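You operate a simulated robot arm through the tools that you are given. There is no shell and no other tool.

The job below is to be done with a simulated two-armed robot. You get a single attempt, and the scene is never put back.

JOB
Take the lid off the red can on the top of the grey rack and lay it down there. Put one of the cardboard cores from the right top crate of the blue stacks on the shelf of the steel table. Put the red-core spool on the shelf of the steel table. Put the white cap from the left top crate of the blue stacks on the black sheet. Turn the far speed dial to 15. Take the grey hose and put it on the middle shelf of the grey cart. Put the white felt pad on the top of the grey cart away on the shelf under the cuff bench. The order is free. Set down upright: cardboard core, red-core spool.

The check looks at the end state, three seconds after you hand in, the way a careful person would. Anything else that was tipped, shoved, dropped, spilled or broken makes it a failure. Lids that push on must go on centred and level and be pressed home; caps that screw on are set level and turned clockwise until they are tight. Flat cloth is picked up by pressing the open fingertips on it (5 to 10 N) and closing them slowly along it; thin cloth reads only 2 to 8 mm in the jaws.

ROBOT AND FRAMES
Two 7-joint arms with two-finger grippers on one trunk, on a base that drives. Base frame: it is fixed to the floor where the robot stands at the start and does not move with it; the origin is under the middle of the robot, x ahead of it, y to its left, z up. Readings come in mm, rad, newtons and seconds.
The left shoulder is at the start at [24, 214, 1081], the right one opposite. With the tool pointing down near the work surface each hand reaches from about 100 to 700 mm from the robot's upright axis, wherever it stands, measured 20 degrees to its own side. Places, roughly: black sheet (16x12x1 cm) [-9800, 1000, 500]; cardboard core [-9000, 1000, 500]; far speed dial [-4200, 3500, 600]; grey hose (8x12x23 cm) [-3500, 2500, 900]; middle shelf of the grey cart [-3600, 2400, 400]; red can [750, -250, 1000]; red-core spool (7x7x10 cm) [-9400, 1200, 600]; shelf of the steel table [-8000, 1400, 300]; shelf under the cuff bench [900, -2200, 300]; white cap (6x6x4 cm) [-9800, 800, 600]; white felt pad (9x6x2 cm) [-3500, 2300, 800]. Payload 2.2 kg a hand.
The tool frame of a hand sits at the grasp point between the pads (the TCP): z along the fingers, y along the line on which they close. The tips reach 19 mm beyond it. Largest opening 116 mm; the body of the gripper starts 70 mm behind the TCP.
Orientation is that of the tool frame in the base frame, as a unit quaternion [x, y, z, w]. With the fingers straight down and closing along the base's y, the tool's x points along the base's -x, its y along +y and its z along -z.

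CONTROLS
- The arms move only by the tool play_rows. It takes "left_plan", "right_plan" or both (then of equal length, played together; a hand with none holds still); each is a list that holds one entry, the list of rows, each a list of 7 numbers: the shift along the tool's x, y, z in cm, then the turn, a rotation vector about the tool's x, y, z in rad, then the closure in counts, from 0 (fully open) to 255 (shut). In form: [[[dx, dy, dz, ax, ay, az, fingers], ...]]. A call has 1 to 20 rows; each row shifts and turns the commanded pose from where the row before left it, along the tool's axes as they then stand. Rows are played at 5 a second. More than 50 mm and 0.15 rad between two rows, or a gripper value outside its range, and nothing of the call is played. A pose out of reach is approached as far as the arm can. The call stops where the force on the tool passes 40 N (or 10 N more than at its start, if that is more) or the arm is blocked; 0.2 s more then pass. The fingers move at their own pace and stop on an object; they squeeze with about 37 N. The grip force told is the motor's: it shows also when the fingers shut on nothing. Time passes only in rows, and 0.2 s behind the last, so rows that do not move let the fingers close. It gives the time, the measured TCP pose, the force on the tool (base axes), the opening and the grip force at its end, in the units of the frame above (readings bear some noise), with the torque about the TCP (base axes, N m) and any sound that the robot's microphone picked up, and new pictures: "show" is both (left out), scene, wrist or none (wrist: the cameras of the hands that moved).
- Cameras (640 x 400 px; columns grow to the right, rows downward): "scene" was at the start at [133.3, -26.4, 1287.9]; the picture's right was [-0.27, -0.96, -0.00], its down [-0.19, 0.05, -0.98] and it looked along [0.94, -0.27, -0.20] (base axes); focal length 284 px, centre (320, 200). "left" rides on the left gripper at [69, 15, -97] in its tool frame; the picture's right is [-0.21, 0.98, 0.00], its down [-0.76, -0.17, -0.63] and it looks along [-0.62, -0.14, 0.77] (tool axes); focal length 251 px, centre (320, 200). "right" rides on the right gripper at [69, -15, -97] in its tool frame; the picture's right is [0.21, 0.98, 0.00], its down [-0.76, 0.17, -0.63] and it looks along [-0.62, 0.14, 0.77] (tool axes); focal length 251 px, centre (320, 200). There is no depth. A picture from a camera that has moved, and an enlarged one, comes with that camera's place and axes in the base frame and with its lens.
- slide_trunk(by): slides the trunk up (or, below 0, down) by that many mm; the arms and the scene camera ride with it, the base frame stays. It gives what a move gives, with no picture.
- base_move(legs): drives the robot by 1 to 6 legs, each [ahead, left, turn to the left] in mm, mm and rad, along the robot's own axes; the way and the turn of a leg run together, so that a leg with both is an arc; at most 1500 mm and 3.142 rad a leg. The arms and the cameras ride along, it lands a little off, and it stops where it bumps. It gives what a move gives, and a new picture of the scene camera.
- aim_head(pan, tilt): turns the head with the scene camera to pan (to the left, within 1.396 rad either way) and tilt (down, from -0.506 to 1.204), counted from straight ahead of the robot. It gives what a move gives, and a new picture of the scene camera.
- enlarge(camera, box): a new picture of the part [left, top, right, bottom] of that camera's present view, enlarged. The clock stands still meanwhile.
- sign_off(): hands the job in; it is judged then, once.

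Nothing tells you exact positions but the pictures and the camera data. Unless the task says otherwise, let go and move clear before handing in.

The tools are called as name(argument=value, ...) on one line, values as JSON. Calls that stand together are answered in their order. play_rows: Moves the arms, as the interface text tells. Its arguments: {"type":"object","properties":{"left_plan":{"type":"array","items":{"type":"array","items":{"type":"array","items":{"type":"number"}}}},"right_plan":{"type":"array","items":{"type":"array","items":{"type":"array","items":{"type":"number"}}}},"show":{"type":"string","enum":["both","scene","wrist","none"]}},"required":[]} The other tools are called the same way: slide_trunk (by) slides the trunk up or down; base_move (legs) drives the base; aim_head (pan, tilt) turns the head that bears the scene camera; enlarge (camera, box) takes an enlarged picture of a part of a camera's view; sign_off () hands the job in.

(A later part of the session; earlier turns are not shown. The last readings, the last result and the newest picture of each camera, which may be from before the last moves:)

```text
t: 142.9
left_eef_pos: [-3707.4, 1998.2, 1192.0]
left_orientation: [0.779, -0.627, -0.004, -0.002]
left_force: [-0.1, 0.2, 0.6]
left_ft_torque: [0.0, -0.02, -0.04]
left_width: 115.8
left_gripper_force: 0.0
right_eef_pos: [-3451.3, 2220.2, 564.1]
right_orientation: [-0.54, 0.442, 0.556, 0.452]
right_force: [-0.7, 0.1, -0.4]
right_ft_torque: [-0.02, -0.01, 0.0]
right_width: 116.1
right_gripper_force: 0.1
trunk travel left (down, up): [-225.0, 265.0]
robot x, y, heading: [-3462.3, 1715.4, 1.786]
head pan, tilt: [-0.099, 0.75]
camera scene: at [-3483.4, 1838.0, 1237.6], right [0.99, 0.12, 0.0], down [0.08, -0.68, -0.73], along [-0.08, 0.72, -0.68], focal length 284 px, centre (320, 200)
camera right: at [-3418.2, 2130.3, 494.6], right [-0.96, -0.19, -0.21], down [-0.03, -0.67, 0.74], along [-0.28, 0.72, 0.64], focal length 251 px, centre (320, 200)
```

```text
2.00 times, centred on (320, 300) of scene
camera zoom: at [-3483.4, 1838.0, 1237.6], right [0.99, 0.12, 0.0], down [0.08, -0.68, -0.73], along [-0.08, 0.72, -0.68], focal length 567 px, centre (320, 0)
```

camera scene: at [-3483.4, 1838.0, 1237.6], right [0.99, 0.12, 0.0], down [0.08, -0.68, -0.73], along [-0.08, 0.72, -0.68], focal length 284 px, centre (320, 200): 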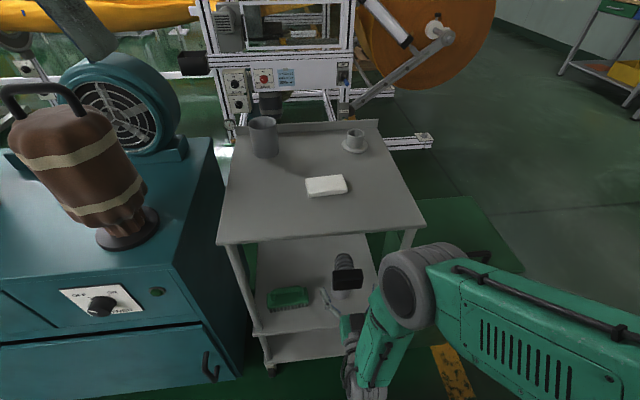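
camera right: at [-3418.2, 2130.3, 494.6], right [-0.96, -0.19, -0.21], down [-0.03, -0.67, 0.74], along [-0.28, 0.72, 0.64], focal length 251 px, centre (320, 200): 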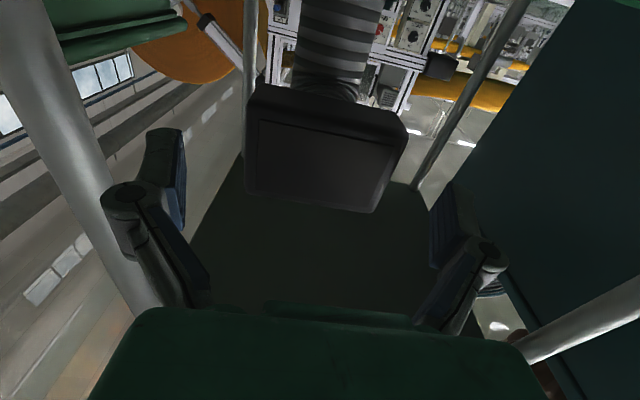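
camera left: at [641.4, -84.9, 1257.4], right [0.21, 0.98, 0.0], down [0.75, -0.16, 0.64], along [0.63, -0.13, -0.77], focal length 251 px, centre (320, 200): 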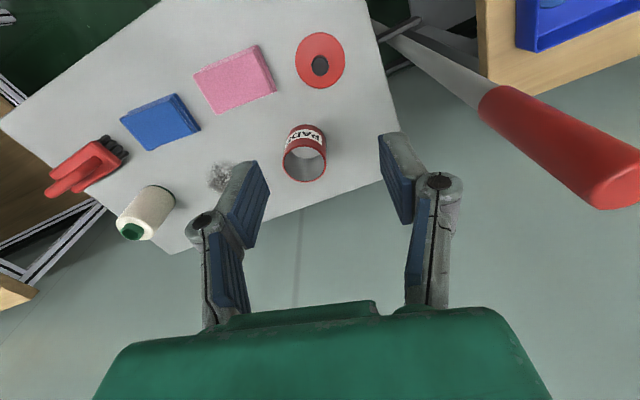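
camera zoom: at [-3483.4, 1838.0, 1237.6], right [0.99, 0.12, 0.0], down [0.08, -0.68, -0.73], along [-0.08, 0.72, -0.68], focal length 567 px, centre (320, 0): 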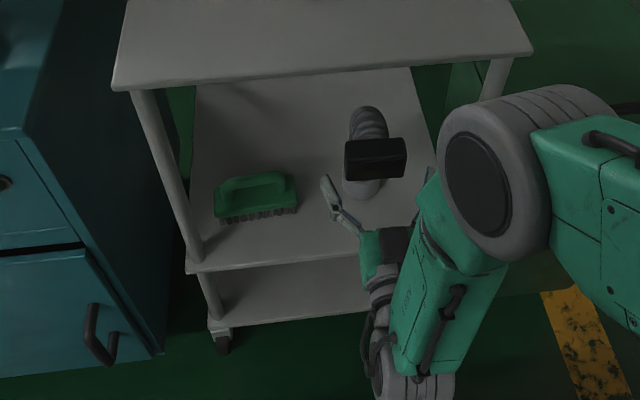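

The hose stands on the middle shelf beside the brush, both untouched otherwise. I back off, raise and re-point the right hand down.

base_move(legs=[[-150, 0, 0]])

play_rows(right_plan=[[[-4.5, -1, 0, 0, 0, 0, 0], [-4.5, -1, 0, 0, 0, 0, 0], [-4.5, -1, 0, 0, 0, 0, 0], [-4.5, -1, 0, 0, 0, 0, 0], [-4.5, -1, 0, 0, 0, 0, 0], [-4.5, -1, 0, 0, 0, 0, 0], [-4.5, -1, 0, 0, 0, 0, 0], [-4.5, -1, 0, 0, 0, 0, 0], [-4.5, -1, 0, 0, 0, 0, 0], [-4.5, -1, 0, 0, 0, 0, 0], [-4.5, -1, 0, 0, 0, 0, 0], [-4.5, -1, 0, 0, 0, 0, 0]]], show="scene")

play_rows(right_plan=[[[0, 0, 0, 0, 0.15, 0, 0], [0, 0, 0, 0, 0.15, 0, 0], [0, 0, 0, 0, 0.15, 0, 0], [0, 0, 0, 0, 0.15, 0, 0], [0, 0, 0, 0, 0.15, 0, 0], [0, 0, 0, 0, 0.15, 0, 0], [0, 0, 0, 0, 0.15, 0, 0], [0, 0, 0, 0, 0.15, 0, 0], [0, 0, 0, 0, 0.15, 0, 0], [0, 0, 0, 0, 0.15, 0, 0], [0, 0, 0, 0, 0.08, 0, 0]]], show="scene")

```text
t: 144.3
left_eef_pos: [-3675.9, 1848.5, 1190.9]
left_orientation: [0.779, -0.628, -0.003, -0.002]
left_force: [-0.4, -0.7, -0.1]
left_ft_torque: [0.01, 0.0, 0.01]
left_width: 116.4
left_gripper_force: 0.1
right_eef_pos: [-3418.6, 2071.7, 565.4]
right_orientation: [-0.54, 0.441, 0.556, 0.452]
right_force: [-0.6, 0.0, -0.2]
right_ft_torque: [-0.02, -0.01, -0.01]
right_width: 115.9
right_gripper_force: 0.2
trunk travel left (down, up): [-225.0, 265.0]
robot x, y, heading: [-3430.3, 1568.7, 1.79]
head pan, tilt: [-0.099, 0.75]
camera scene: at [-3451.1, 1688.3, 1237.7], right [0.99, 0.12, 0.0], down [0.08, -0.68, -0.73], along [-0.08, 0.73, -0.68], focal length 284 px, centre (320, 200)
```

scene: 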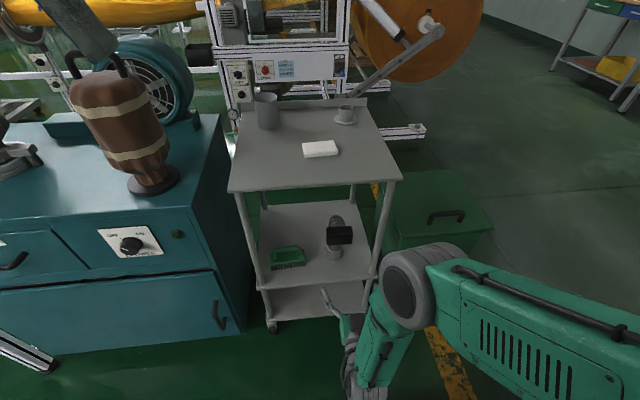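

```text
t: 146.9
left_eef_pos: [-3673.8, 1845.5, 1191.0]
left_orientation: [0.779, -0.627, -0.002, -0.001]
left_force: [-0.1, 0.1, 0.0]
left_ft_torque: [0.05, 0.0, 0.0]
left_width: 116.0
left_gripper_force: 0.1
right_eef_pos: [-3323.7, 2095.1, 1104.3]
right_orientation: [-0.54, 0.442, 0.556, 0.452]
right_force: [-0.5, -0.1, -0.2]
right_ft_torque: [0.0, 0.02, 0.04]
right_width: 116.1
right_gripper_force: 0.0
right hand out of reach, approached as far as the arm can: row 1, 2, 3, 10, 11, 12
trunk travel left (down, up): [-225.0, 265.0]
robot x, y, heading: [-3434.3, 1567.9, 1.786]
head pan, tilt: [-0.099, 0.75]
camera scene: at [-3448.7, 1686.7, 1237.9], right [0.99, 0.12, 0.0], down [0.08, -0.68, -0.73], along [-0.08, 0.73, -0.68], focal length 284 px, centre (320, 200)
```

scene: 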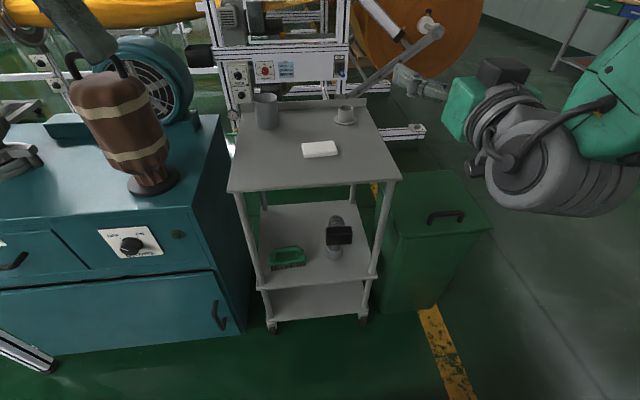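

```text
t: 149.3
left_eef_pos: [-3675.1, 1847.4, 1191.2]
left_orientation: [0.778, -0.628, -0.003, 0.0]
left_force: [0.9, 0.2, 0.3]
left_ft_torque: [-0.02, 0.01, -0.01]
left_width: 115.8
left_gripper_force: 0.0
right_eef_pos: [-3323.4, 2098.7, 1103.9]
right_orientation: [0.775, -0.632, -0.008, -0.004]
right_force: [0.0, -0.1, -0.2]
right_ft_torque: [-0.01, -0.02, 0.01]
right_width: 116.2
right_gripper_force: 0.0
trunk travel left (down, up): [-225.0, 265.0]
robot x, y, heading: [-3433.9, 1566.0, 1.786]
head pan, tilt: [-0.099, 0.75]
camera scene: at [-3450.2, 1689.8, 1237.5], right [0.99, 0.12, 0.0], down [0.08, -0.68, -0.73], along [-0.08, 0.72, -0.68], focal length 284 px, centre (320, 200)
```

scene: 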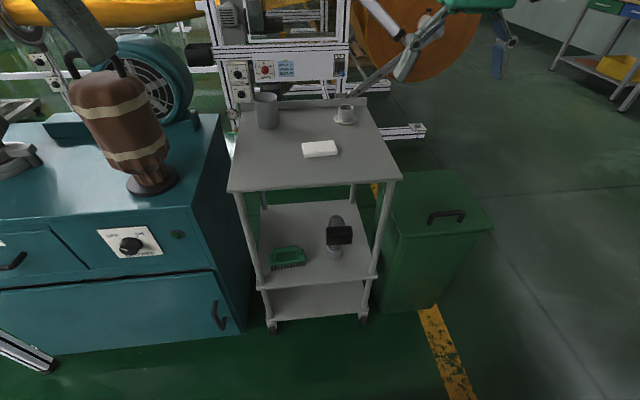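

The hose stands on the shelf. Now the dial: I tuck the right hand, go right past the bin, forward, and slide left into the gap behind the cart in front of the panel.

play_rows(right_plan=[[[2.4, -2.5, -1.5, 0, 0, 0, 0], [2.4, -2.5, -1.5, 0, 0, 0, 0], [2.4, -2.5, -1.5, 0, 0, 0, 0], [2.4, -2.5, -1.5, 0, 0, 0, 0]]], show="none")

base_move(legs=[[0, -1200, 0], [1100, 0, 0]])

aim_head(pan=0.6, tilt=0.5)

aim_head(pan=0.0, tilt=0.5)

```text
t: 150.3
left_eef_pos: [-3667.5, 1849.2, 1191.5]
left_orientation: [0.779, -0.627, -0.005, 0.002]
left_force: [0.6, -0.5, 0.2]
left_ft_torque: [0.01, 0.02, 0.05]
left_width: 115.8
left_gripper_force: 0.1
right_eef_pos: [-3196.0, 2027.0, 1160.3]
right_orientation: [0.774, -0.633, -0.01, -0.003]
right_force: [-0.5, 0.6, -0.8]
right_ft_torque: [0.0, 0.01, 0.01]
right_width: 115.9
right_gripper_force: 0.0
trunk travel left (down, up): [-225.0, 265.0]
robot x, y, heading: [-3429.5, 1562.6, 1.784]
head pan, tilt: [-0.099, 0.75]
```

```text
t: 161.6
left_eef_pos: [-2780.0, 3175.8, 1187.9]
left_orientation: [0.789, -0.615, 0.0, -0.001]
left_force: [-0.7, 0.0, 0.6]
left_ft_torque: [-0.05, -0.02, 0.02]
left_width: 115.9
left_gripper_force: 0.1
right_eef_pos: [-2314.8, 3368.6, 1162.7]
right_orientation: [0.785, -0.619, -0.006, -0.007]
right_force: [-1.0, 0.9, 0.7]
right_ft_torque: [-0.01, -0.04, -0.02]
right_width: 116.1
right_gripper_force: 0.0
trunk travel left (down, up): [-225.0, 265.0]
robot x, y, heading: [-2522.8, 2903.1, 1.818]
head pan, tilt: [-0.099, 0.75]
camera scene: at [-2543.6, 3025.2, 1237.6], right [0.99, 0.15, 0.0], down [0.1, -0.68, -0.73], along [-0.11, 0.72, -0.68], focal length 284 px, centre (320, 200)
```

scene: 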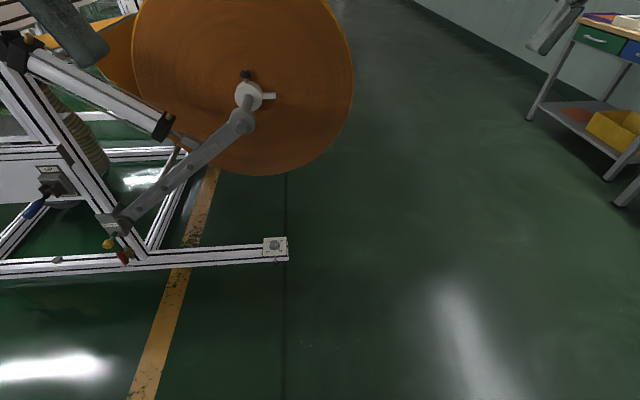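

```text
t: 162.7
left_eef_pos: [-2791.2, 3171.0, 1185.9]
left_orientation: [0.789, -0.615, 0.004, -0.003]
left_force: [-0.6, -0.2, 0.4]
left_ft_torque: [0.04, -0.04, -0.01]
left_width: 115.8
left_gripper_force: 0.1
right_eef_pos: [-2325.3, 3364.6, 1167.0]
right_orientation: [0.785, -0.619, -0.006, -0.011]
right_force: [-0.6, -0.5, 0.4]
right_ft_torque: [0.04, -0.08, -0.05]
right_width: 115.9
right_gripper_force: 0.0
trunk travel left (down, up): [-225.0, 265.0]
robot x, y, heading: [-2524.1, 2901.4, 1.821]
head pan, tilt: [0.6, 0.499]
camera scene: at [-2611.5, 3000.3, 1259.1], right [0.66, 0.75, 0.01], down [0.37, -0.32, -0.87], along [-0.65, 0.58, -0.48], focal length 284 px, centre (320, 200)
```

scene: 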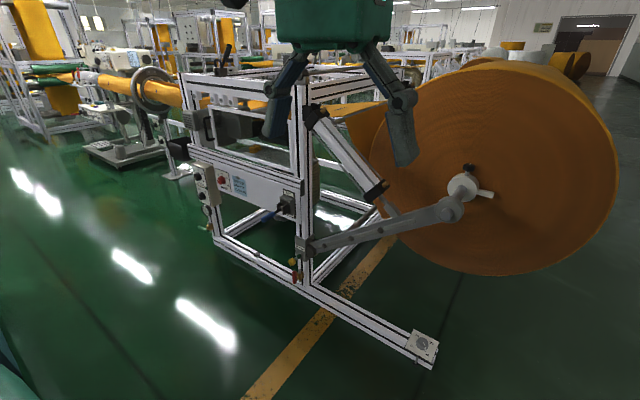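

```text
t: 163.7
left_eef_pos: [-2782.2, 3173.5, 1186.5]
left_orientation: [0.789, -0.614, 0.002, -0.002]
left_force: [0.1, -0.7, 0.3]
left_ft_torque: [0.04, 0.0, 0.0]
left_width: 116.0
left_gripper_force: 0.0
right_eef_pos: [-2316.5, 3367.4, 1163.7]
right_orientation: [0.786, -0.619, -0.007, -0.009]
right_force: [-0.1, 0.0, -0.1]
right_ft_torque: [-0.03, 0.01, 0.0]
right_width: 115.8
right_gripper_force: 0.1
trunk travel left (down, up): [-225.0, 265.0]
robot x, y, heading: [-2524.4, 2904.9, 1.82]
head pan, tilt: [0.0, 0.499]
camera scene: at [-2559.0, 3029.9, 1259.6], right [0.97, 0.25, 0.0], down [0.12, -0.47, -0.88], along [-0.21, 0.85, -0.48], focal length 284 px, centre (320, 200)
```

scene: 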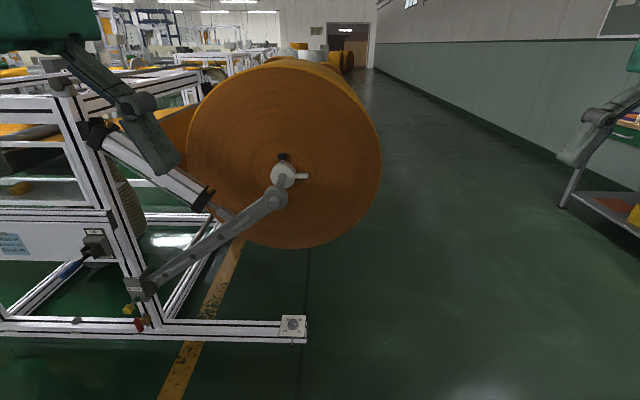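

aim_head(pan=0.6, tilt=0.4)

enlarge(camera="scene", box=[150, 120, 350, 260])

enlarge(camera="scene", box=[0, 100, 300, 400])

```text
t: 164.7
left_eef_pos: [-2776.2, 3175.2, 1188.0]
left_orientation: [0.789, -0.615, 0.0, 0.001]
left_force: [0.5, -0.7, -0.5]
left_ft_torque: [0.0, 0.0, -0.01]
left_width: 116.1
left_gripper_force: 0.0
right_eef_pos: [-2310.3, 3369.6, 1164.5]
right_orientation: [0.785, -0.62, -0.008, -0.007]
right_force: [-0.2, 0.1, 0.2]
right_ft_torque: [-0.02, 0.02, -0.02]
right_width: 116.0
right_gripper_force: 0.1
trunk travel left (down, up): [-225.0, 265.0]
robot x, y, heading: [-2522.7, 2900.9, 1.816]
head pan, tilt: [0.6, 0.4]
camera scene: at [-2597.6, 3005.3, 1268.9], right [0.66, 0.75, 0.0], down [0.29, -0.26, -0.92], along [-0.69, 0.61, -0.39], focal length 284 px, centre (320, 200)
```

scene: 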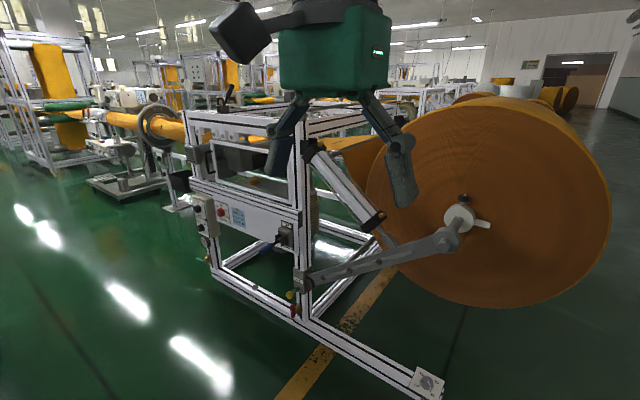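

```text
2.86 times, centred on (250, 190) of scene
camera zoom: at [-2597.6, 3005.3, 1268.9], right [0.66, 0.75, 0.0], down [0.29, -0.26, -0.92], along [-0.69, 0.61, -0.39], focal length 811 px, centre (520, 229)
```

zoom: 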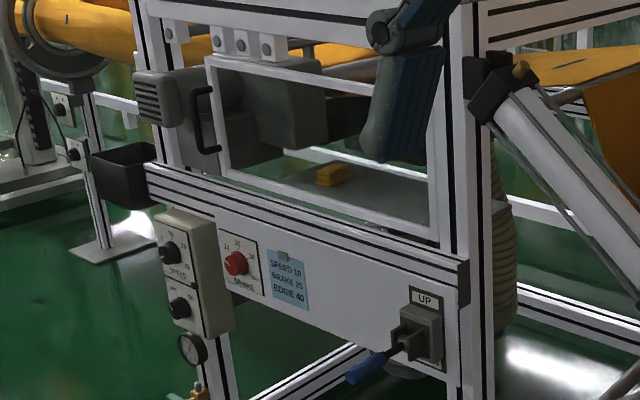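

```text
1.33 times, centred on (150, 250) of scene
camera zoom: at [-2597.6, 3005.3, 1268.9], right [0.66, 0.75, 0.0], down [0.29, -0.26, -0.92], along [-0.69, 0.61, -0.39], focal length 378 px, centre (547, 133)
```

zoom: 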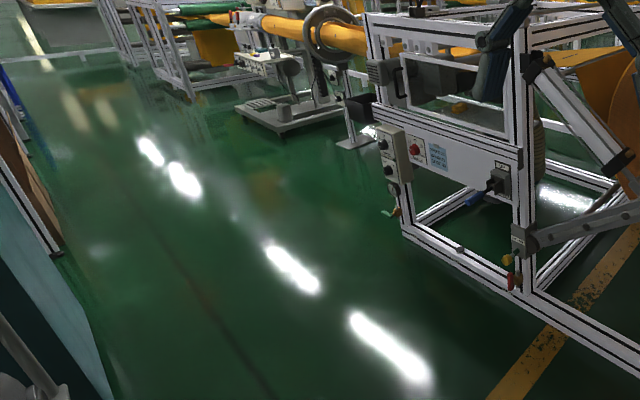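

The SPEED dial triangulates to about (-4179, 3460, 591), facing the gap. I drive ahead and slide left in front of it.

base_move(legs=[[413, 0, 0.02], [0, 800, 0]])

aim_head(pan=0.5, tilt=0.6)

aim_head(pan=1.3, tilt=0.6)

```text
t: 171.1
left_eef_pos: [-3671.8, 3358.1, 1186.4]
left_orientation: [0.791, -0.611, 0.003, -0.002]
left_force: [-0.1, -0.5, -0.4]
left_ft_torque: [-0.01, -0.02, 0.0]
left_width: 116.0
left_gripper_force: 0.0
right_eef_pos: [-3206.0, 3555.2, 1165.3]
right_orientation: [0.787, -0.617, -0.005, -0.01]
right_force: [0.4, -0.8, 0.3]
right_ft_torque: [-0.02, -0.02, -0.01]
right_width: 116.2
right_gripper_force: 0.1
trunk travel left (down, up): [-225.0, 265.0]
robot x, y, heading: [-3409.4, 3090.0, 1.828]
head pan, tilt: [0.6, 0.4]
camera scene: at [-3491.1, 3190.3, 1268.5], right [0.66, 0.75, 0.0], down [0.3, -0.26, -0.92], along [-0.69, 0.6, -0.39], focal length 284 px, centre (320, 200)
```

scene: 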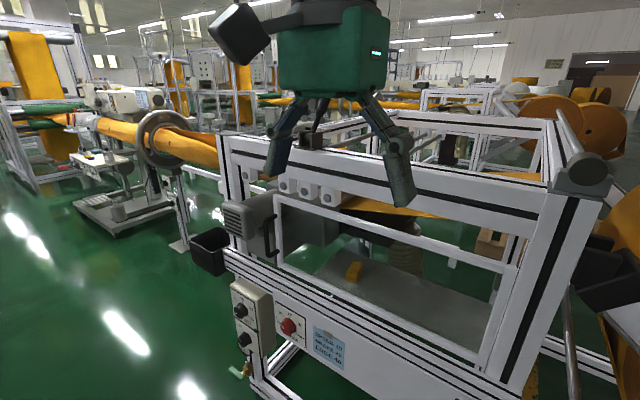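

```text
t: 171.9
left_eef_pos: [-3667.5, 3358.0, 1185.8]
left_orientation: [0.79, -0.613, 0.005, 0.001]
left_force: [0.3, 0.8, -0.1]
left_ft_torque: [0.01, -0.03, 0.0]
left_width: 116.0
left_gripper_force: 0.1
right_eef_pos: [-3203.6, 3554.9, 1165.3]
right_orientation: [0.787, -0.617, -0.008, -0.009]
right_force: [-1.3, -0.2, 1.1]
right_ft_torque: [0.04, -0.02, -0.04]
right_width: 115.8
right_gripper_force: 0.0
trunk travel left (down, up): [-225.0, 265.0]
robot x, y, heading: [-3408.5, 3090.7, 1.829]
head pan, tilt: [0.499, 0.6]
camera scene: at [-3477.4, 3195.0, 1250.6], right [0.73, 0.68, 0.0], down [0.39, -0.41, -0.82], along [-0.56, 0.6, -0.57], focal length 284 px, centre (320, 200)
```

scene: 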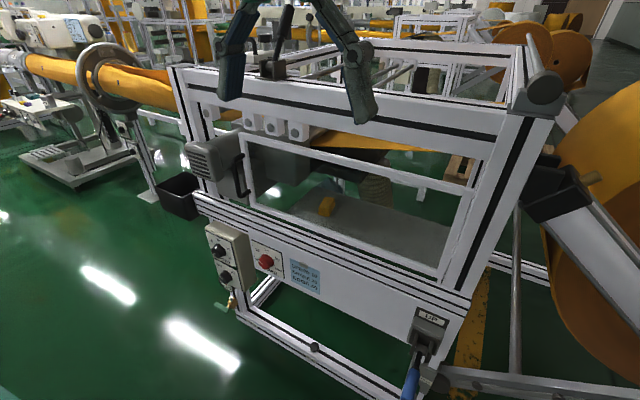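

```text
t: 173.0
left_eef_pos: [-3667.1, 3358.4, 1186.1]
left_orientation: [0.791, -0.612, 0.003, 0.001]
left_force: [0.2, -1.2, 0.0]
left_ft_torque: [-0.02, 0.01, -0.02]
left_width: 116.0
left_gripper_force: 0.0
right_eef_pos: [-3201.6, 3554.1, 1164.9]
right_orientation: [0.787, -0.617, -0.008, -0.009]
right_force: [-0.2, 0.3, -0.1]
right_ft_torque: [0.0, 0.02, -0.01]
right_width: 115.9
right_gripper_force: 0.1
trunk travel left (down, up): [-225.0, 265.0]
robot x, y, heading: [-3410.0, 3092.8, 1.819]
head pan, tilt: [1.3, 0.6]
camera scene: at [-3504.6, 3132.3, 1250.6], right [0.02, 1.0, 0.0], down [0.57, -0.01, -0.82], along [-0.82, 0.01, -0.57], focal length 284 px, centre (320, 200)
```

scene: 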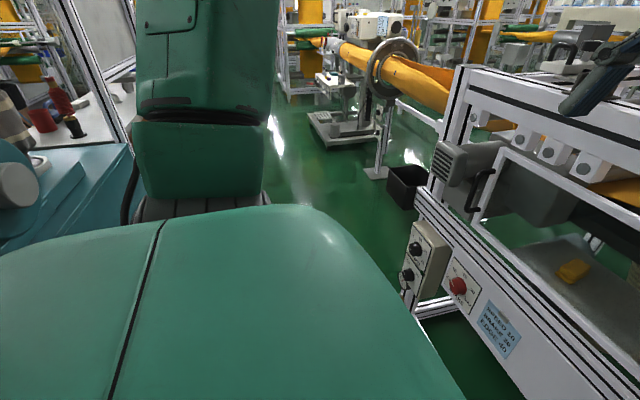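

enlarge(camera="scene", box=[370, 190, 500, 300])

aim_head(pan=0.7, tilt=0.6)

enlarge(camera="scene", box=[240, 190, 370, 300])

```text
3.64 times, centred on (435, 245) of scene
camera zoom: at [-3504.6, 3132.3, 1250.6], right [0.02, 1.0, 0.0], down [0.57, -0.01, -0.82], along [-0.82, 0.01, -0.57], focal length 1032 px, centre (-98, 36)
```

zoom: 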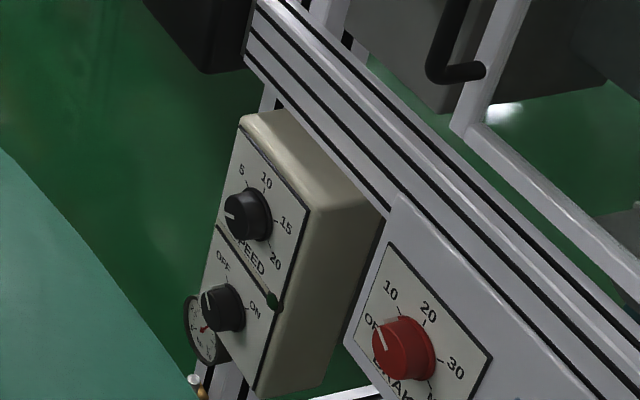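

```text
t: 174.0
left_eef_pos: [-3665.3, 3360.0, 1186.6]
left_orientation: [0.791, -0.612, 0.003, 0.001]
left_force: [0.9, -0.2, 0.4]
left_ft_torque: [-0.01, 0.02, -0.02]
left_width: 116.0
left_gripper_force: 0.0
right_eef_pos: [-3199.4, 3555.2, 1164.9]
right_orientation: [0.787, -0.617, -0.009, -0.008]
right_force: [0.9, -0.4, 0.4]
right_ft_torque: [0.0, 0.0, 0.0]
right_width: 115.9
right_gripper_force: 0.1
trunk travel left (down, up): [-225.0, 265.0]
robot x, y, heading: [-3405.4, 3088.7, 1.823]
head pan, tilt: [0.7, 0.6]
camera scene: at [-3486.9, 3182.2, 1250.6], right [0.58, 0.82, 0.0], down [0.46, -0.33, -0.82], along [-0.67, 0.48, -0.57], focal length 284 px, centre (320, 200)
```

scene: 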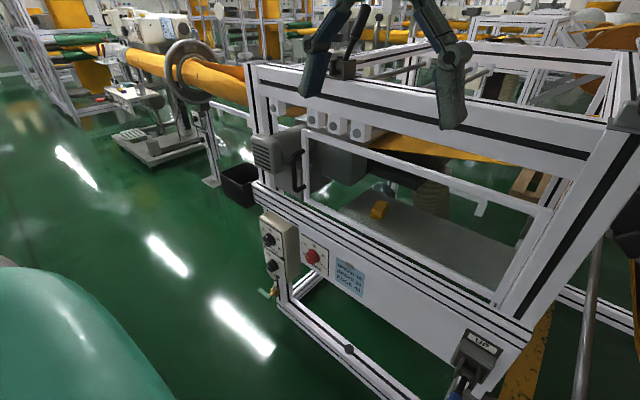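

```text
3.64 times, centred on (305, 245) of scene
camera zoom: at [-3486.9, 3182.2, 1250.6], right [0.58, 0.82, 0.0], down [0.46, -0.33, -0.82], along [-0.67, 0.48, -0.57], focal length 1032 px, centre (374, 36)
```

zoom: 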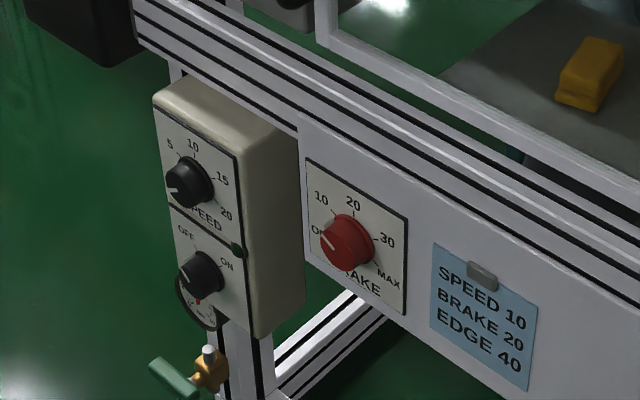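

Pointer is at 0; the knob front is at about (-4175, 3455, 590). I slide the rest of the way left.

base_move(legs=[[0, 480, 0.01]])

aim_head(pan=0.25, tilt=0.8)

enlarge(camera="scene", box=[220, 120, 420, 280])

```text
t: 176.8
left_eef_pos: [-4110.8, 3239.4, 1188.5]
left_orientation: [0.793, -0.609, -0.002, 0.007]
left_force: [-0.6, -0.1, -0.1]
left_ft_torque: [-0.06, -0.01, -0.01]
left_width: 116.3
left_gripper_force: 0.1
right_eef_pos: [-3647.9, 3440.0, 1159.7]
right_orientation: [0.789, -0.615, -0.013, -0.002]
right_force: [0.0, -0.5, -0.6]
right_ft_torque: [0.01, 0.03, 0.01]
right_width: 116.2
right_gripper_force: 0.0
trunk travel left (down, up): [-225.0, 265.0]
robot x, y, heading: [-3864.4, 2970.6, 1.832]
head pan, tilt: [0.7, 0.6]
camera scene: at [-3932.4, 3063.9, 1251.2], right [0.57, 0.82, -0.01], down [0.45, -0.33, -0.83], along [-0.68, 0.47, -0.56], focal length 284 px, centre (320, 200)
```

scene: 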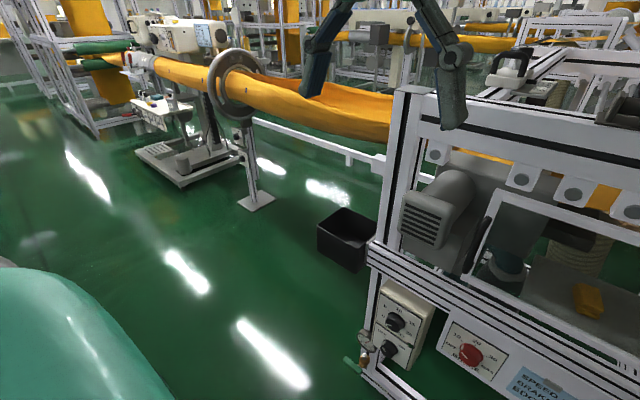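

```text
t: 177.7
left_eef_pos: [-4109.8, 3239.0, 1187.3]
left_orientation: [0.793, -0.609, 0.0, 0.006]
left_force: [0.1, 0.3, 0.4]
left_ft_torque: [-0.01, 0.05, -0.01]
left_width: 115.9
left_gripper_force: 0.0
right_eef_pos: [-3649.0, 3438.2, 1161.2]
right_orientation: [0.789, -0.614, -0.011, -0.003]
right_force: [1.3, 0.1, -0.6]
right_ft_torque: [-0.02, 0.08, 0.0]
right_width: 115.9
right_gripper_force: 0.1
trunk travel left (down, up): [-225.0, 265.0]
robot x, y, heading: [-3862.6, 2970.3, 1.836]
head pan, tilt: [0.25, 0.799]
camera scene: at [-3899.4, 3083.8, 1233.8], right [0.87, 0.49, -0.01], down [0.34, -0.63, -0.7], along [-0.35, 0.6, -0.72], focal length 284 px, centre (320, 200)
```

scene: 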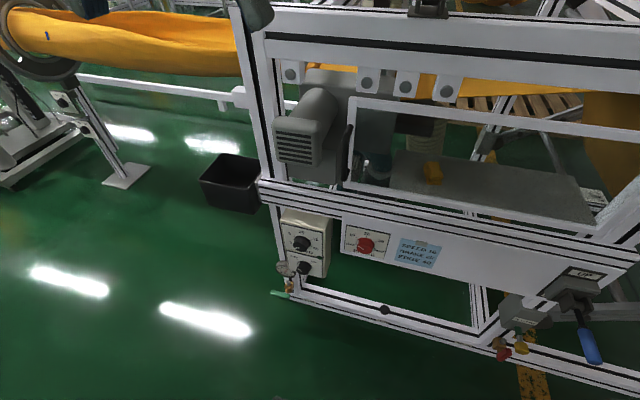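

```text
2.50 times, centred on (320, 200) of scene
camera zoom: at [-3899.4, 3083.8, 1233.8], right [0.87, 0.49, -0.01], down [0.34, -0.63, -0.7], along [-0.35, 0.6, -0.72], focal length 709 px, centre (320, 200)
```

zoom: 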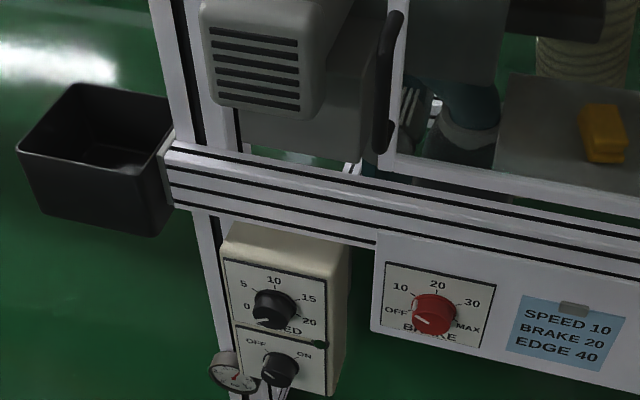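

The knob lies at 552 ahead and 170 left of me at z≈590. I bring the left hand out and pitch it level.

play_rows(left_plan=[[[-3.0, 0, 2.0, 0, 0, 0, 0], [-3.0, 0, 2.0, 0, 0, 0, 0], [-3.0, 0, 2.0, 0, 0, 0, 0], [-3.0, 0, 2.0, 0, 0, 0, 0], [-2.0, 0, 0, 0, 0, 0, 0], [0, 0, 0, 0, -0.15, 0, 0], [0, 0, 0, 0, -0.15, 0, 0], [0, 0, 0, 0, -0.15, 0, 0], [0, 0, 0, 0, -0.15, 0, 0], [0, 0, 0, 0, -0.15, 0, 0], [0, 0, 0, 0, -0.15, 0, 0], [0, 0, 0, 0, -0.15, 0, 0], [0, 0, 0, 0, -0.15, 0, 0], [0, 0, 0, 0, -0.15, 0, 0], [0, 0, 0, 0, -0.15, 0, 0], [0, 0, 0, 0, -0.07, 0, 0]]])

```text
t: 181.1
left_eef_pos: [-4143.9, 3392.5, 1112.4]
left_orientation: [-0.559, 0.434, 0.562, 0.428]
left_force: [1.5, 0.6, 0.7]
left_ft_torque: [-0.02, -0.02, 0.09]
left_width: 115.9
left_gripper_force: 0.0
left hand out of reach, approached as far as the arm can: row 14, 15
right_eef_pos: [-3648.0, 3438.1, 1161.6]
right_orientation: [0.788, -0.615, -0.012, -0.003]
right_force: [0.5, 0.6, 0.2]
right_ft_torque: [-0.02, 0.09, 0.04]
right_width: 115.8
right_gripper_force: 0.1
trunk travel left (down, up): [-225.0, 265.0]
robot x, y, heading: [-3864.0, 2968.3, 1.832]
head pan, tilt: [0.25, 0.799]
camera scene: at [-3897.8, 3085.1, 1233.7], right [0.87, 0.49, -0.01], down [0.34, -0.63, -0.7], along [-0.35, 0.6, -0.72], focal length 284 px, centre (320, 200)
camera left: at [-4135.5, 3295.1, 1043.8], right [-0.94, -0.25, 0.22], down [0.33, -0.57, 0.76], along [-0.06, 0.79, 0.62], focal length 251 px, centre (320, 200)
```

scene: 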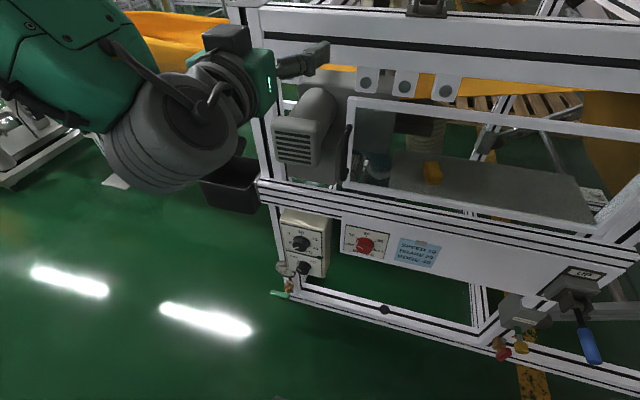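
left: 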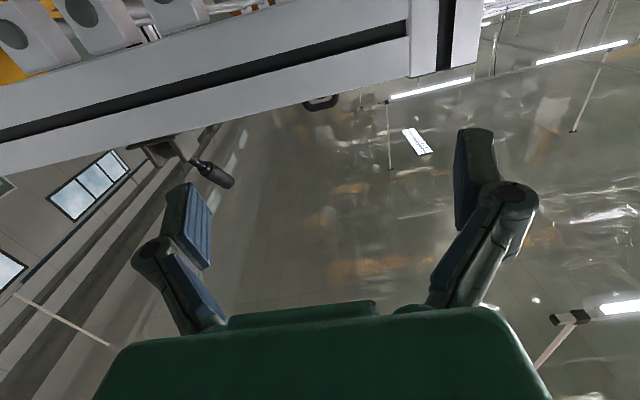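

slide_trunk(by=-180)

play_rows(left_plan=[[[4.2, 0.1, -0.2, 0, 0, 0, 0], [4.2, 0.1, -0.2, 0, 0, 0, 0], [4.2, 0.1, -0.2, 0, 0, 0, 0], [4.2, 0.1, -0.2, 0, 0, 0, 0], [4.2, 0.1, -0.2, 0, 0, 0, 0], [4.2, 0.1, 0, 0, 0, 0, 0], [4.2, 0.1, 0, 0, 0, 0, 0], [4.2, 0.1, 0, 0, 0, 0, 0]]])

```text
t: 183.1
left_eef_pos: [-4168.2, 3384.2, 928.7]
left_orientation: [0.565, -0.428, -0.558, -0.431]
left_force: [0.0, -0.8, 0.3]
left_ft_torque: [0.0, 0.0, -0.02]
left_width: 116.2
left_gripper_force: 0.1
right_eef_pos: [-3671.4, 3430.8, 987.1]
right_orientation: [0.79, -0.613, -0.006, -0.012]
right_force: [-0.3, 0.8, 0.4]
right_ft_torque: [0.01, 0.0, 0.0]
right_width: 116.0
right_gripper_force: 0.0
trunk travel left (down, up): [-45.0, 445.0]
robot x, y, heading: [-3865.6, 2970.1, 1.832]
head pan, tilt: [0.25, 0.799]
```

```text
t: 184.9
left_eef_pos: [-4133.0, 3383.6, 600.6]
left_orientation: [0.563, -0.431, -0.562, -0.426]
left_force: [0.3, 0.1, 1.1]
left_ft_torque: [-0.02, -0.02, 0.0]
left_width: 115.9
left_gripper_force: 0.0
left hand out of reach, approached as far as the arm can: row 1, 6, 7, 8
right_eef_pos: [-3659.8, 3434.8, 983.0]
right_orientation: [0.789, -0.614, -0.009, -0.006]
right_force: [-0.4, -0.1, -0.2]
right_ft_torque: [-0.03, 0.04, -0.03]
right_width: 116.2
right_gripper_force: 0.0
trunk travel left (down, up): [-45.0, 445.0]
robot x, y, heading: [-3863.8, 2971.0, 1.839]
head pan, tilt: [0.25, 0.799]
camera scene: at [-3913.0, 3081.1, 1053.5], right [0.87, 0.49, 0.0], down [0.35, -0.63, -0.69], along [-0.34, 0.6, -0.72], focal length 284 px, centre (320, 200)
camera left: at [-4122.9, 3286.9, 531.9], right [-0.94, -0.26, 0.22], down [0.33, -0.56, 0.76], along [-0.07, 0.79, 0.61], focal length 251 px, centre (320, 200)
```

scene: 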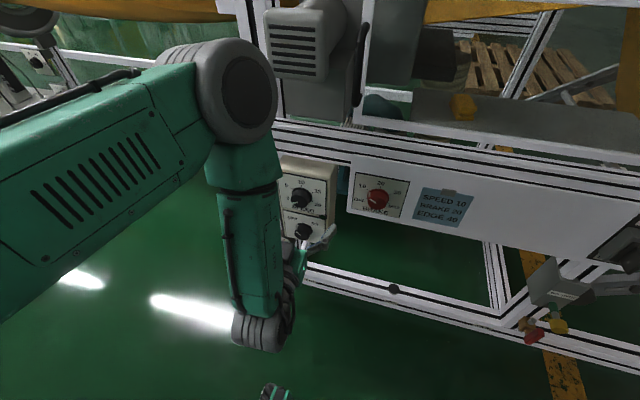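
left: 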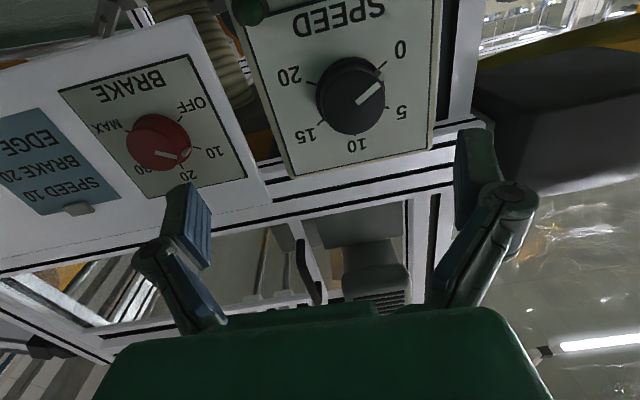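

The wrist camera sees the SPEED dial clearly; the knob is 25 mm left and 12 mm below the hand's axis. I shift the base a little and pre-roll the hand anticlockwise.

base_move(legs=[[0, 25, 0]])

play_rows(left_plan=[[[1.0, 0, 0, 0, 0, 0, 100], [0, 0, 0, 0, 0, -0.15, 120], [0, 0, 0, 0, 0, -0.15, 120], [0, 0, 0, 0, 0, -0.15, 120], [0, 0, 0, 0, 0, -0.15, 120], [0, 0, 0, 0, 0, -0.15, 120], [0, 0, 0, 0, 0, -0.15, 120], [0, 0, 0, 0, 0, -0.15, 120], [0, 0, 0, 0, 0, -0.15, 120], [0, 0, 0, 0, 0, -0.15, 120], [0, 0, 0, 0, 0, -0.15, 120]]])

```text
t: 185.8
left_eef_pos: [-4145.6, 3380.2, 603.2]
left_orientation: [-0.56, 0.435, 0.564, 0.424]
left_force: [1.7, 0.5, 0.7]
left_ft_torque: [-0.03, 0.0, 0.1]
left_width: 116.0
left_gripper_force: 0.0
right_eef_pos: [-3670.4, 3432.1, 979.4]
right_orientation: [0.789, -0.615, -0.014, -0.001]
right_force: [0.1, 0.5, -0.2]
right_ft_torque: [-0.02, 0.08, 0.01]
right_width: 116.1
right_gripper_force: 0.0
trunk travel left (down, up): [-45.0, 445.0]
robot x, y, heading: [-3886.1, 2963.4, 1.836]
head pan, tilt: [0.25, 0.799]
camera scene: at [-3927.4, 3076.7, 1053.7], right [0.87, 0.49, -0.01], down [0.35, -0.63, -0.7], along [-0.35, 0.6, -0.72], focal length 284 px, centre (320, 200)
```

scene: 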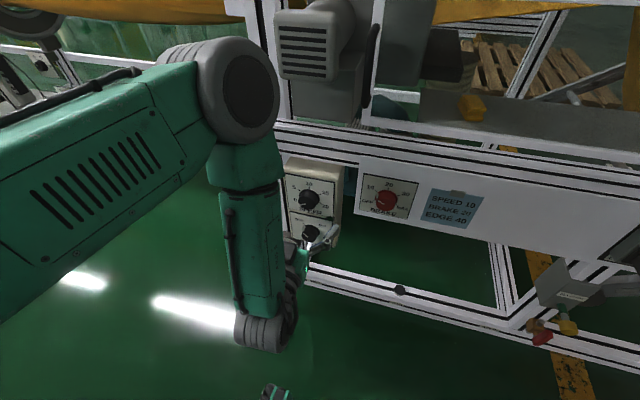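

```text
t: 188.2
left_eef_pos: [-3909.7, 3435.9, 999.8]
left_orientation: [0.718, 0.055, -0.131, -0.682]
left_force: [0.8, -1.0, 0.7]
left_ft_torque: [0.04, 0.01, 0.05]
left_width: 61.4
left_gripper_force: 0.1
left hand out of reach, approached as far as the arm can: row 2, 3, 4, 5, 6, 7, 8, 9, 10, 11
right_eef_pos: [-3668.7, 3430.7, 981.8]
right_orientation: [0.788, -0.615, -0.015, -0.002]
right_force: [0.9, -0.1, -0.3]
right_ft_torque: [-0.03, 0.05, -0.01]
right_width: 116.2
right_gripper_force: 0.1
trunk travel left (down, up): [-45.0, 445.0]
robot x, y, heading: [-3881.5, 2965.3, 1.833]
head pan, tilt: [0.25, 0.799]
camera scene: at [-3925.6, 3076.5, 1053.8], right [0.87, 0.49, -0.01], down [0.35, -0.63, -0.7], along [-0.35, 0.6, -0.72], focal length 284 px, centre (320, 200)
camera left: at [-3821.2, 3360.6, 981.8], right [-0.3, -0.12, -0.95], down [-0.54, -0.79, 0.27], along [-0.78, 0.6, 0.18], focal length 251 px, centre (320, 200)
```

scene: 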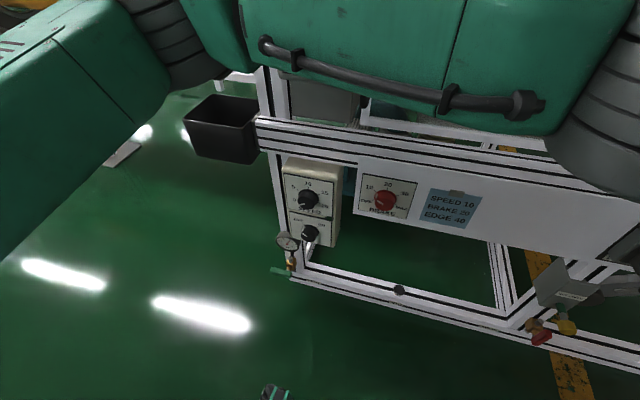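
left: 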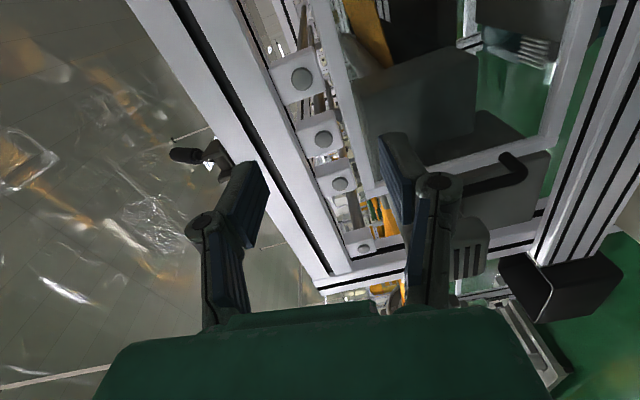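

The roll that way drove the left arm off its position (joint limit), with no contact. I roll back step by step.

play_rows(left_plan=[[[0, 0, 0, 0, 0, 0.15, 120], [0, 0, 0, 0, 0, 0.15, 120], [0, 0, 0, 0, 0, 0.15, 120]]], show="scene")

```text
t: 188.9
left_eef_pos: [-3911.6, 3436.2, 999.9]
left_orientation: [0.702, -0.095, -0.276, -0.65]
left_force: [0.0, -0.5, -0.3]
left_ft_torque: [-0.03, 0.01, 0.07]
left_width: 61.3
left_gripper_force: 0.0
right_eef_pos: [-3669.5, 3429.1, 982.1]
right_orientation: [0.789, -0.615, -0.014, -0.002]
right_force: [-0.1, 0.6, 0.2]
right_ft_torque: [-0.02, 0.05, -0.03]
right_width: 116.0
right_gripper_force: 0.0
trunk travel left (down, up): [-45.0, 445.0]
robot x, y, heading: [-3882.1, 2962.9, 1.831]
head pan, tilt: [0.25, 0.799]
camera scene: at [-3927.1, 3076.1, 1053.8], right [0.87, 0.49, -0.01], down [0.35, -0.63, -0.7], along [-0.35, 0.6, -0.72], focal length 284 px, centre (320, 200)
```

scene: 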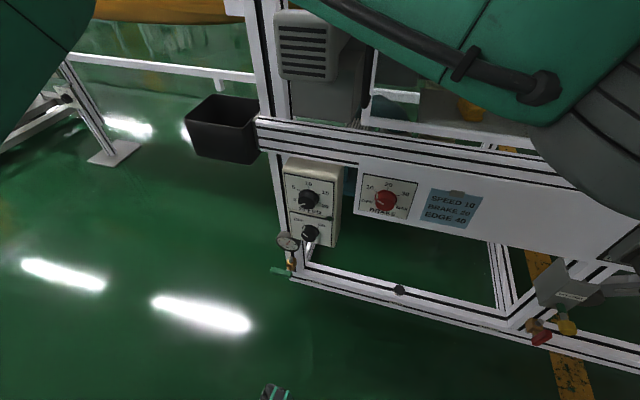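

play_rows(left_plan=[[[0, 0, -0.5, 0, 0, 0.15, 120], [0, 0, -0.5, 0, 0, 0.15, 120], [0, 0, -0.5, 0, 0, 0.15, 120], [0, 0, 0, 0, 0, 0.15, 120], [0, 0, 0, 0, 0, 0.15, 120], [0, 0, 0, 0, 0, 0.15, 120], [0, 0, 0, 0, 0, 0.15, 120]]], show="scene")

```text
t: 190.6
left_eef_pos: [-3913.8, 3421.6, 1002.6]
left_orientation: [0.565, -0.431, -0.561, -0.426]
left_force: [0.7, -0.6, 0.3]
left_ft_torque: [0.03, -0.03, 0.01]
left_width: 61.2
left_gripper_force: 0.1
right_eef_pos: [-3673.0, 3427.7, 983.7]
right_orientation: [0.789, -0.615, -0.014, -0.004]
right_force: [-0.9, -0.6, 0.1]
right_ft_torque: [0.02, 0.02, -0.01]
right_width: 116.1
right_gripper_force: 0.0
trunk travel left (down, up): [-45.0, 445.0]
robot x, y, heading: [-3886.5, 2964.6, 1.833]
head pan, tilt: [0.25, 0.799]
camera scene: at [-3936.6, 3085.1, 1093.7], right [0.86, 0.5, -0.01], down [0.17, -0.3, -0.94], along [-0.47, 0.81, -0.34], focal length 284 px, centre (320, 200)
```

scene: 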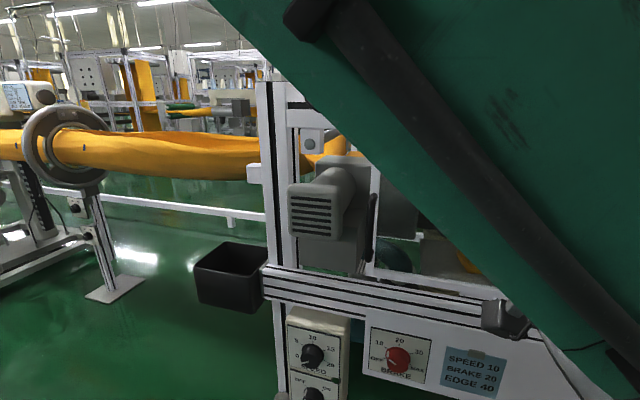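

The forearm is crowding the head camera; I move the hand left and down, away from it.

play_rows(left_plan=[[[1, 3.5, 0, 0, 0, 0, 120], [1, 3.5, 0, 0, 0, 0, 120], [1, 3.5, 0, 0, 0, 0, 120], [1, 3.5, 0, 0, 0, 0, 120]]], show="scene")

```text
t: 191.6
left_eef_pos: [-4050.5, 3384.7, 962.0]
left_orientation: [-0.561, 0.432, 0.563, 0.427]
left_force: [0.2, 0.2, -1.4]
left_ft_torque: [0.02, 0.02, -0.01]
left_width: 61.4
left_gripper_force: 0.0
right_eef_pos: [-3678.2, 3428.4, 983.9]
right_orientation: [0.789, -0.615, -0.012, -0.004]
right_force: [0.2, -0.1, -0.3]
right_ft_torque: [0.01, -0.02, 0.02]
right_width: 115.9
right_gripper_force: 0.1
trunk travel left (down, up): [-45.0, 445.0]
robot x, y, heading: [-3886.8, 2962.1, 1.827]
head pan, tilt: [0.25, 0.799]
camera scene: at [-3934.7, 3075.5, 1055.6], right [0.87, 0.49, 0.0], down [0.34, -0.61, -0.71], along [-0.35, 0.62, -0.7], focal length 284 px, centre (320, 200)
```

scene: 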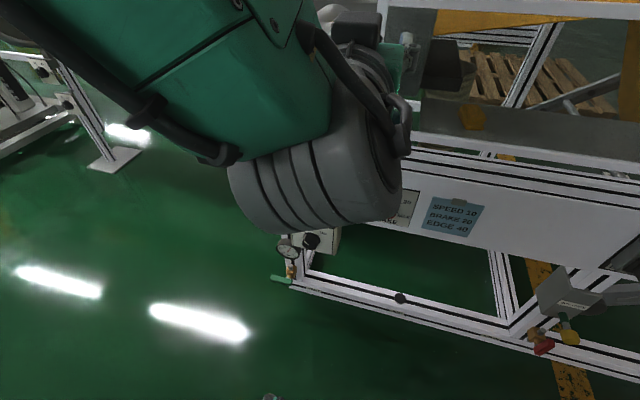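

play_rows(left_plan=[[[3, 3.5, 0, 0, 0, 0, 120], [3, 3.5, 0, 0, 0, 0, 120], [3.6, 3.0, 0, 0, 0, 0, 120], [4.5, 0, 0, 0, 0, 0, 120], [4.5, 0, 0, 0, 0, 0, 120], [4.5, 0, 0, 0, 0, 0, 120], [4.5, 0, 0, 0, 0, 0, 120], [4.5, 0, 0, 0, 0, 0, 120], [4.5, 0, 0, 0, 0, 0, 120]]])

```text
t: 193.6
left_eef_pos: [-4145.5, 3372.4, 592.5]
left_orientation: [-0.561, 0.433, 0.562, 0.426]
left_force: [0.5, 0.5, 0.4]
left_ft_torque: [-0.02, 0.0, -0.01]
left_width: 61.0
left_gripper_force: 0.1
left hand out of reach, approached as far as the arm can: row 3
right_eef_pos: [-3677.2, 3427.1, 982.6]
right_orientation: [0.789, -0.615, -0.012, -0.005]
right_force: [-0.1, -0.8, 0.8]
right_ft_torque: [0.0, 0.03, 0.03]
right_width: 115.8
right_gripper_force: 0.1
trunk travel left (down, up): [-45.0, 445.0]
robot x, y, heading: [-3885.1, 2961.4, 1.832]
head pan, tilt: [0.25, 0.799]
camera scene: at [-3933.9, 3075.6, 1053.5], right [0.87, 0.49, 0.0], down [0.35, -0.63, -0.69], along [-0.34, 0.6, -0.72], focal length 284 px, centre (320, 200)
camera left: at [-4137.4, 3276.8, 525.9], right [-0.94, -0.26, 0.22], down [0.33, -0.56, 0.76], along [-0.07, 0.79, 0.61], focal length 251 px, centre (320, 200)
```

scene: 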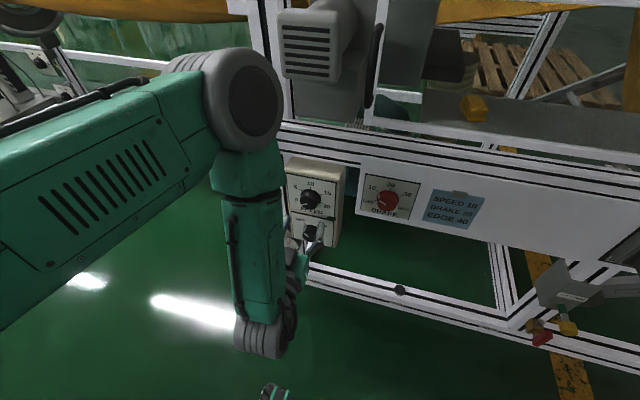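
left: 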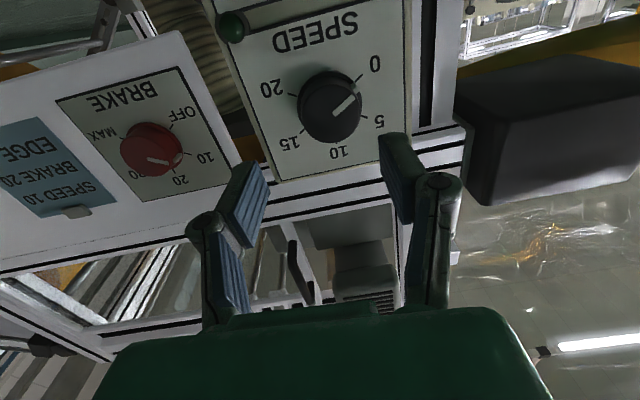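

Back in place before the dial. I test rolling the other way (clockwise) for reach, in two small steps.

play_rows(left_plan=[[[0, 0, 0, 0, 0, 0.15, 120], [0, 0, 0, 0, 0, 0.15, 120]]], show="none")

```text
t: 194.2
left_eef_pos: [-4145.5, 3370.2, 594.9]
left_orientation: [-0.49, 0.511, 0.621, 0.336]
left_force: [0.3, -0.2, -0.1]
left_ft_torque: [-0.04, -0.01, -0.01]
left_width: 61.5
left_gripper_force: 0.1
right_eef_pos: [-3676.7, 3427.8, 983.8]
right_orientation: [0.788, -0.615, -0.013, -0.005]
right_force: [0.0, 0.1, -0.6]
right_ft_torque: [-0.02, 0.04, 0.01]
right_width: 115.9
right_gripper_force: 0.0
trunk travel left (down, up): [-45.0, 445.0]
robot x, y, heading: [-3882.9, 2964.9, 1.834]
head pan, tilt: [0.25, 0.799]
```

play_rows(left_plan=[[[0, 0, 0, 0, 0, 0.15, 120], [0, 0, 0, 0, 0, 0.15, 120], [0, 0, 0, 0, 0, 0.15, 120]]], show="none")

play_rows(left_plan=[[[0, 0, 0, 0, 0, 0.15, 120], [0, 0, 0, 0, 0, 0.15, 120], [0, 0, 0, 0, 0, 0.15, 120]]], show="wrist")

```text
t: 194.9
left_eef_pos: [-4143.3, 3370.7, 595.2]
left_orientation: [-0.363, 0.609, 0.68, 0.19]
left_force: [-0.3, 0.7, -0.7]
left_ft_torque: [-0.05, 0.02, 0.02]
left_width: 61.2
left_gripper_force: 0.1
right_eef_pos: [-3676.7, 3428.4, 982.1]
right_orientation: [0.789, -0.614, -0.012, -0.006]
right_force: [-0.7, 0.3, 0.4]
right_ft_torque: [0.0, 0.0, -0.03]
right_width: 115.9
right_gripper_force: 0.0
trunk travel left (down, up): [-45.0, 445.0]
robot x, y, heading: [-3886.5, 2965.3, 1.834]
head pan, tilt: [0.25, 0.799]
```

```text
t: 195.8
left_eef_pos: [-4144.1, 3369.4, 594.3]
left_orientation: [-0.219, 0.674, 0.705, 0.034]
left_force: [0.0, 1.2, 0.6]
left_ft_torque: [-0.02, 0.0, -0.04]
left_width: 61.3
left_gripper_force: 0.1
right_eef_pos: [-3676.7, 3427.6, 983.4]
right_orientation: [0.789, -0.614, -0.013, -0.006]
right_force: [-0.1, 0.5, -0.7]
right_ft_torque: [-0.03, 0.01, 0.0]
right_width: 115.7
right_gripper_force: 0.0
trunk travel left (down, up): [-45.0, 445.0]
robot x, y, heading: [-3886.8, 2965.8, 1.83]
head pan, tilt: [0.25, 0.799]
camera left: at [-4187.6, 3260.1, 584.7], right [-0.14, -0.04, 0.99], down [0.91, -0.41, 0.11], along [0.4, 0.91, 0.09], focal length 251 px, centre (320, 200)
```

left: 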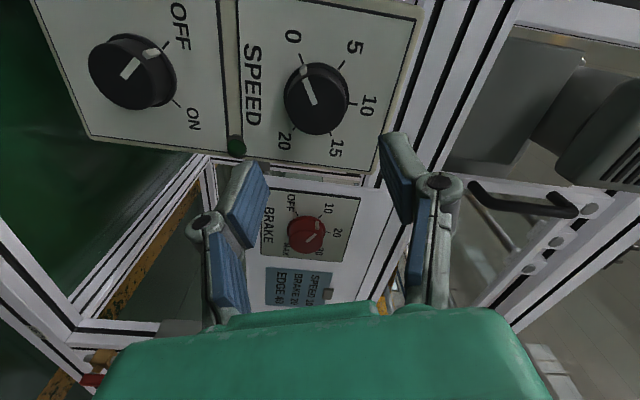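

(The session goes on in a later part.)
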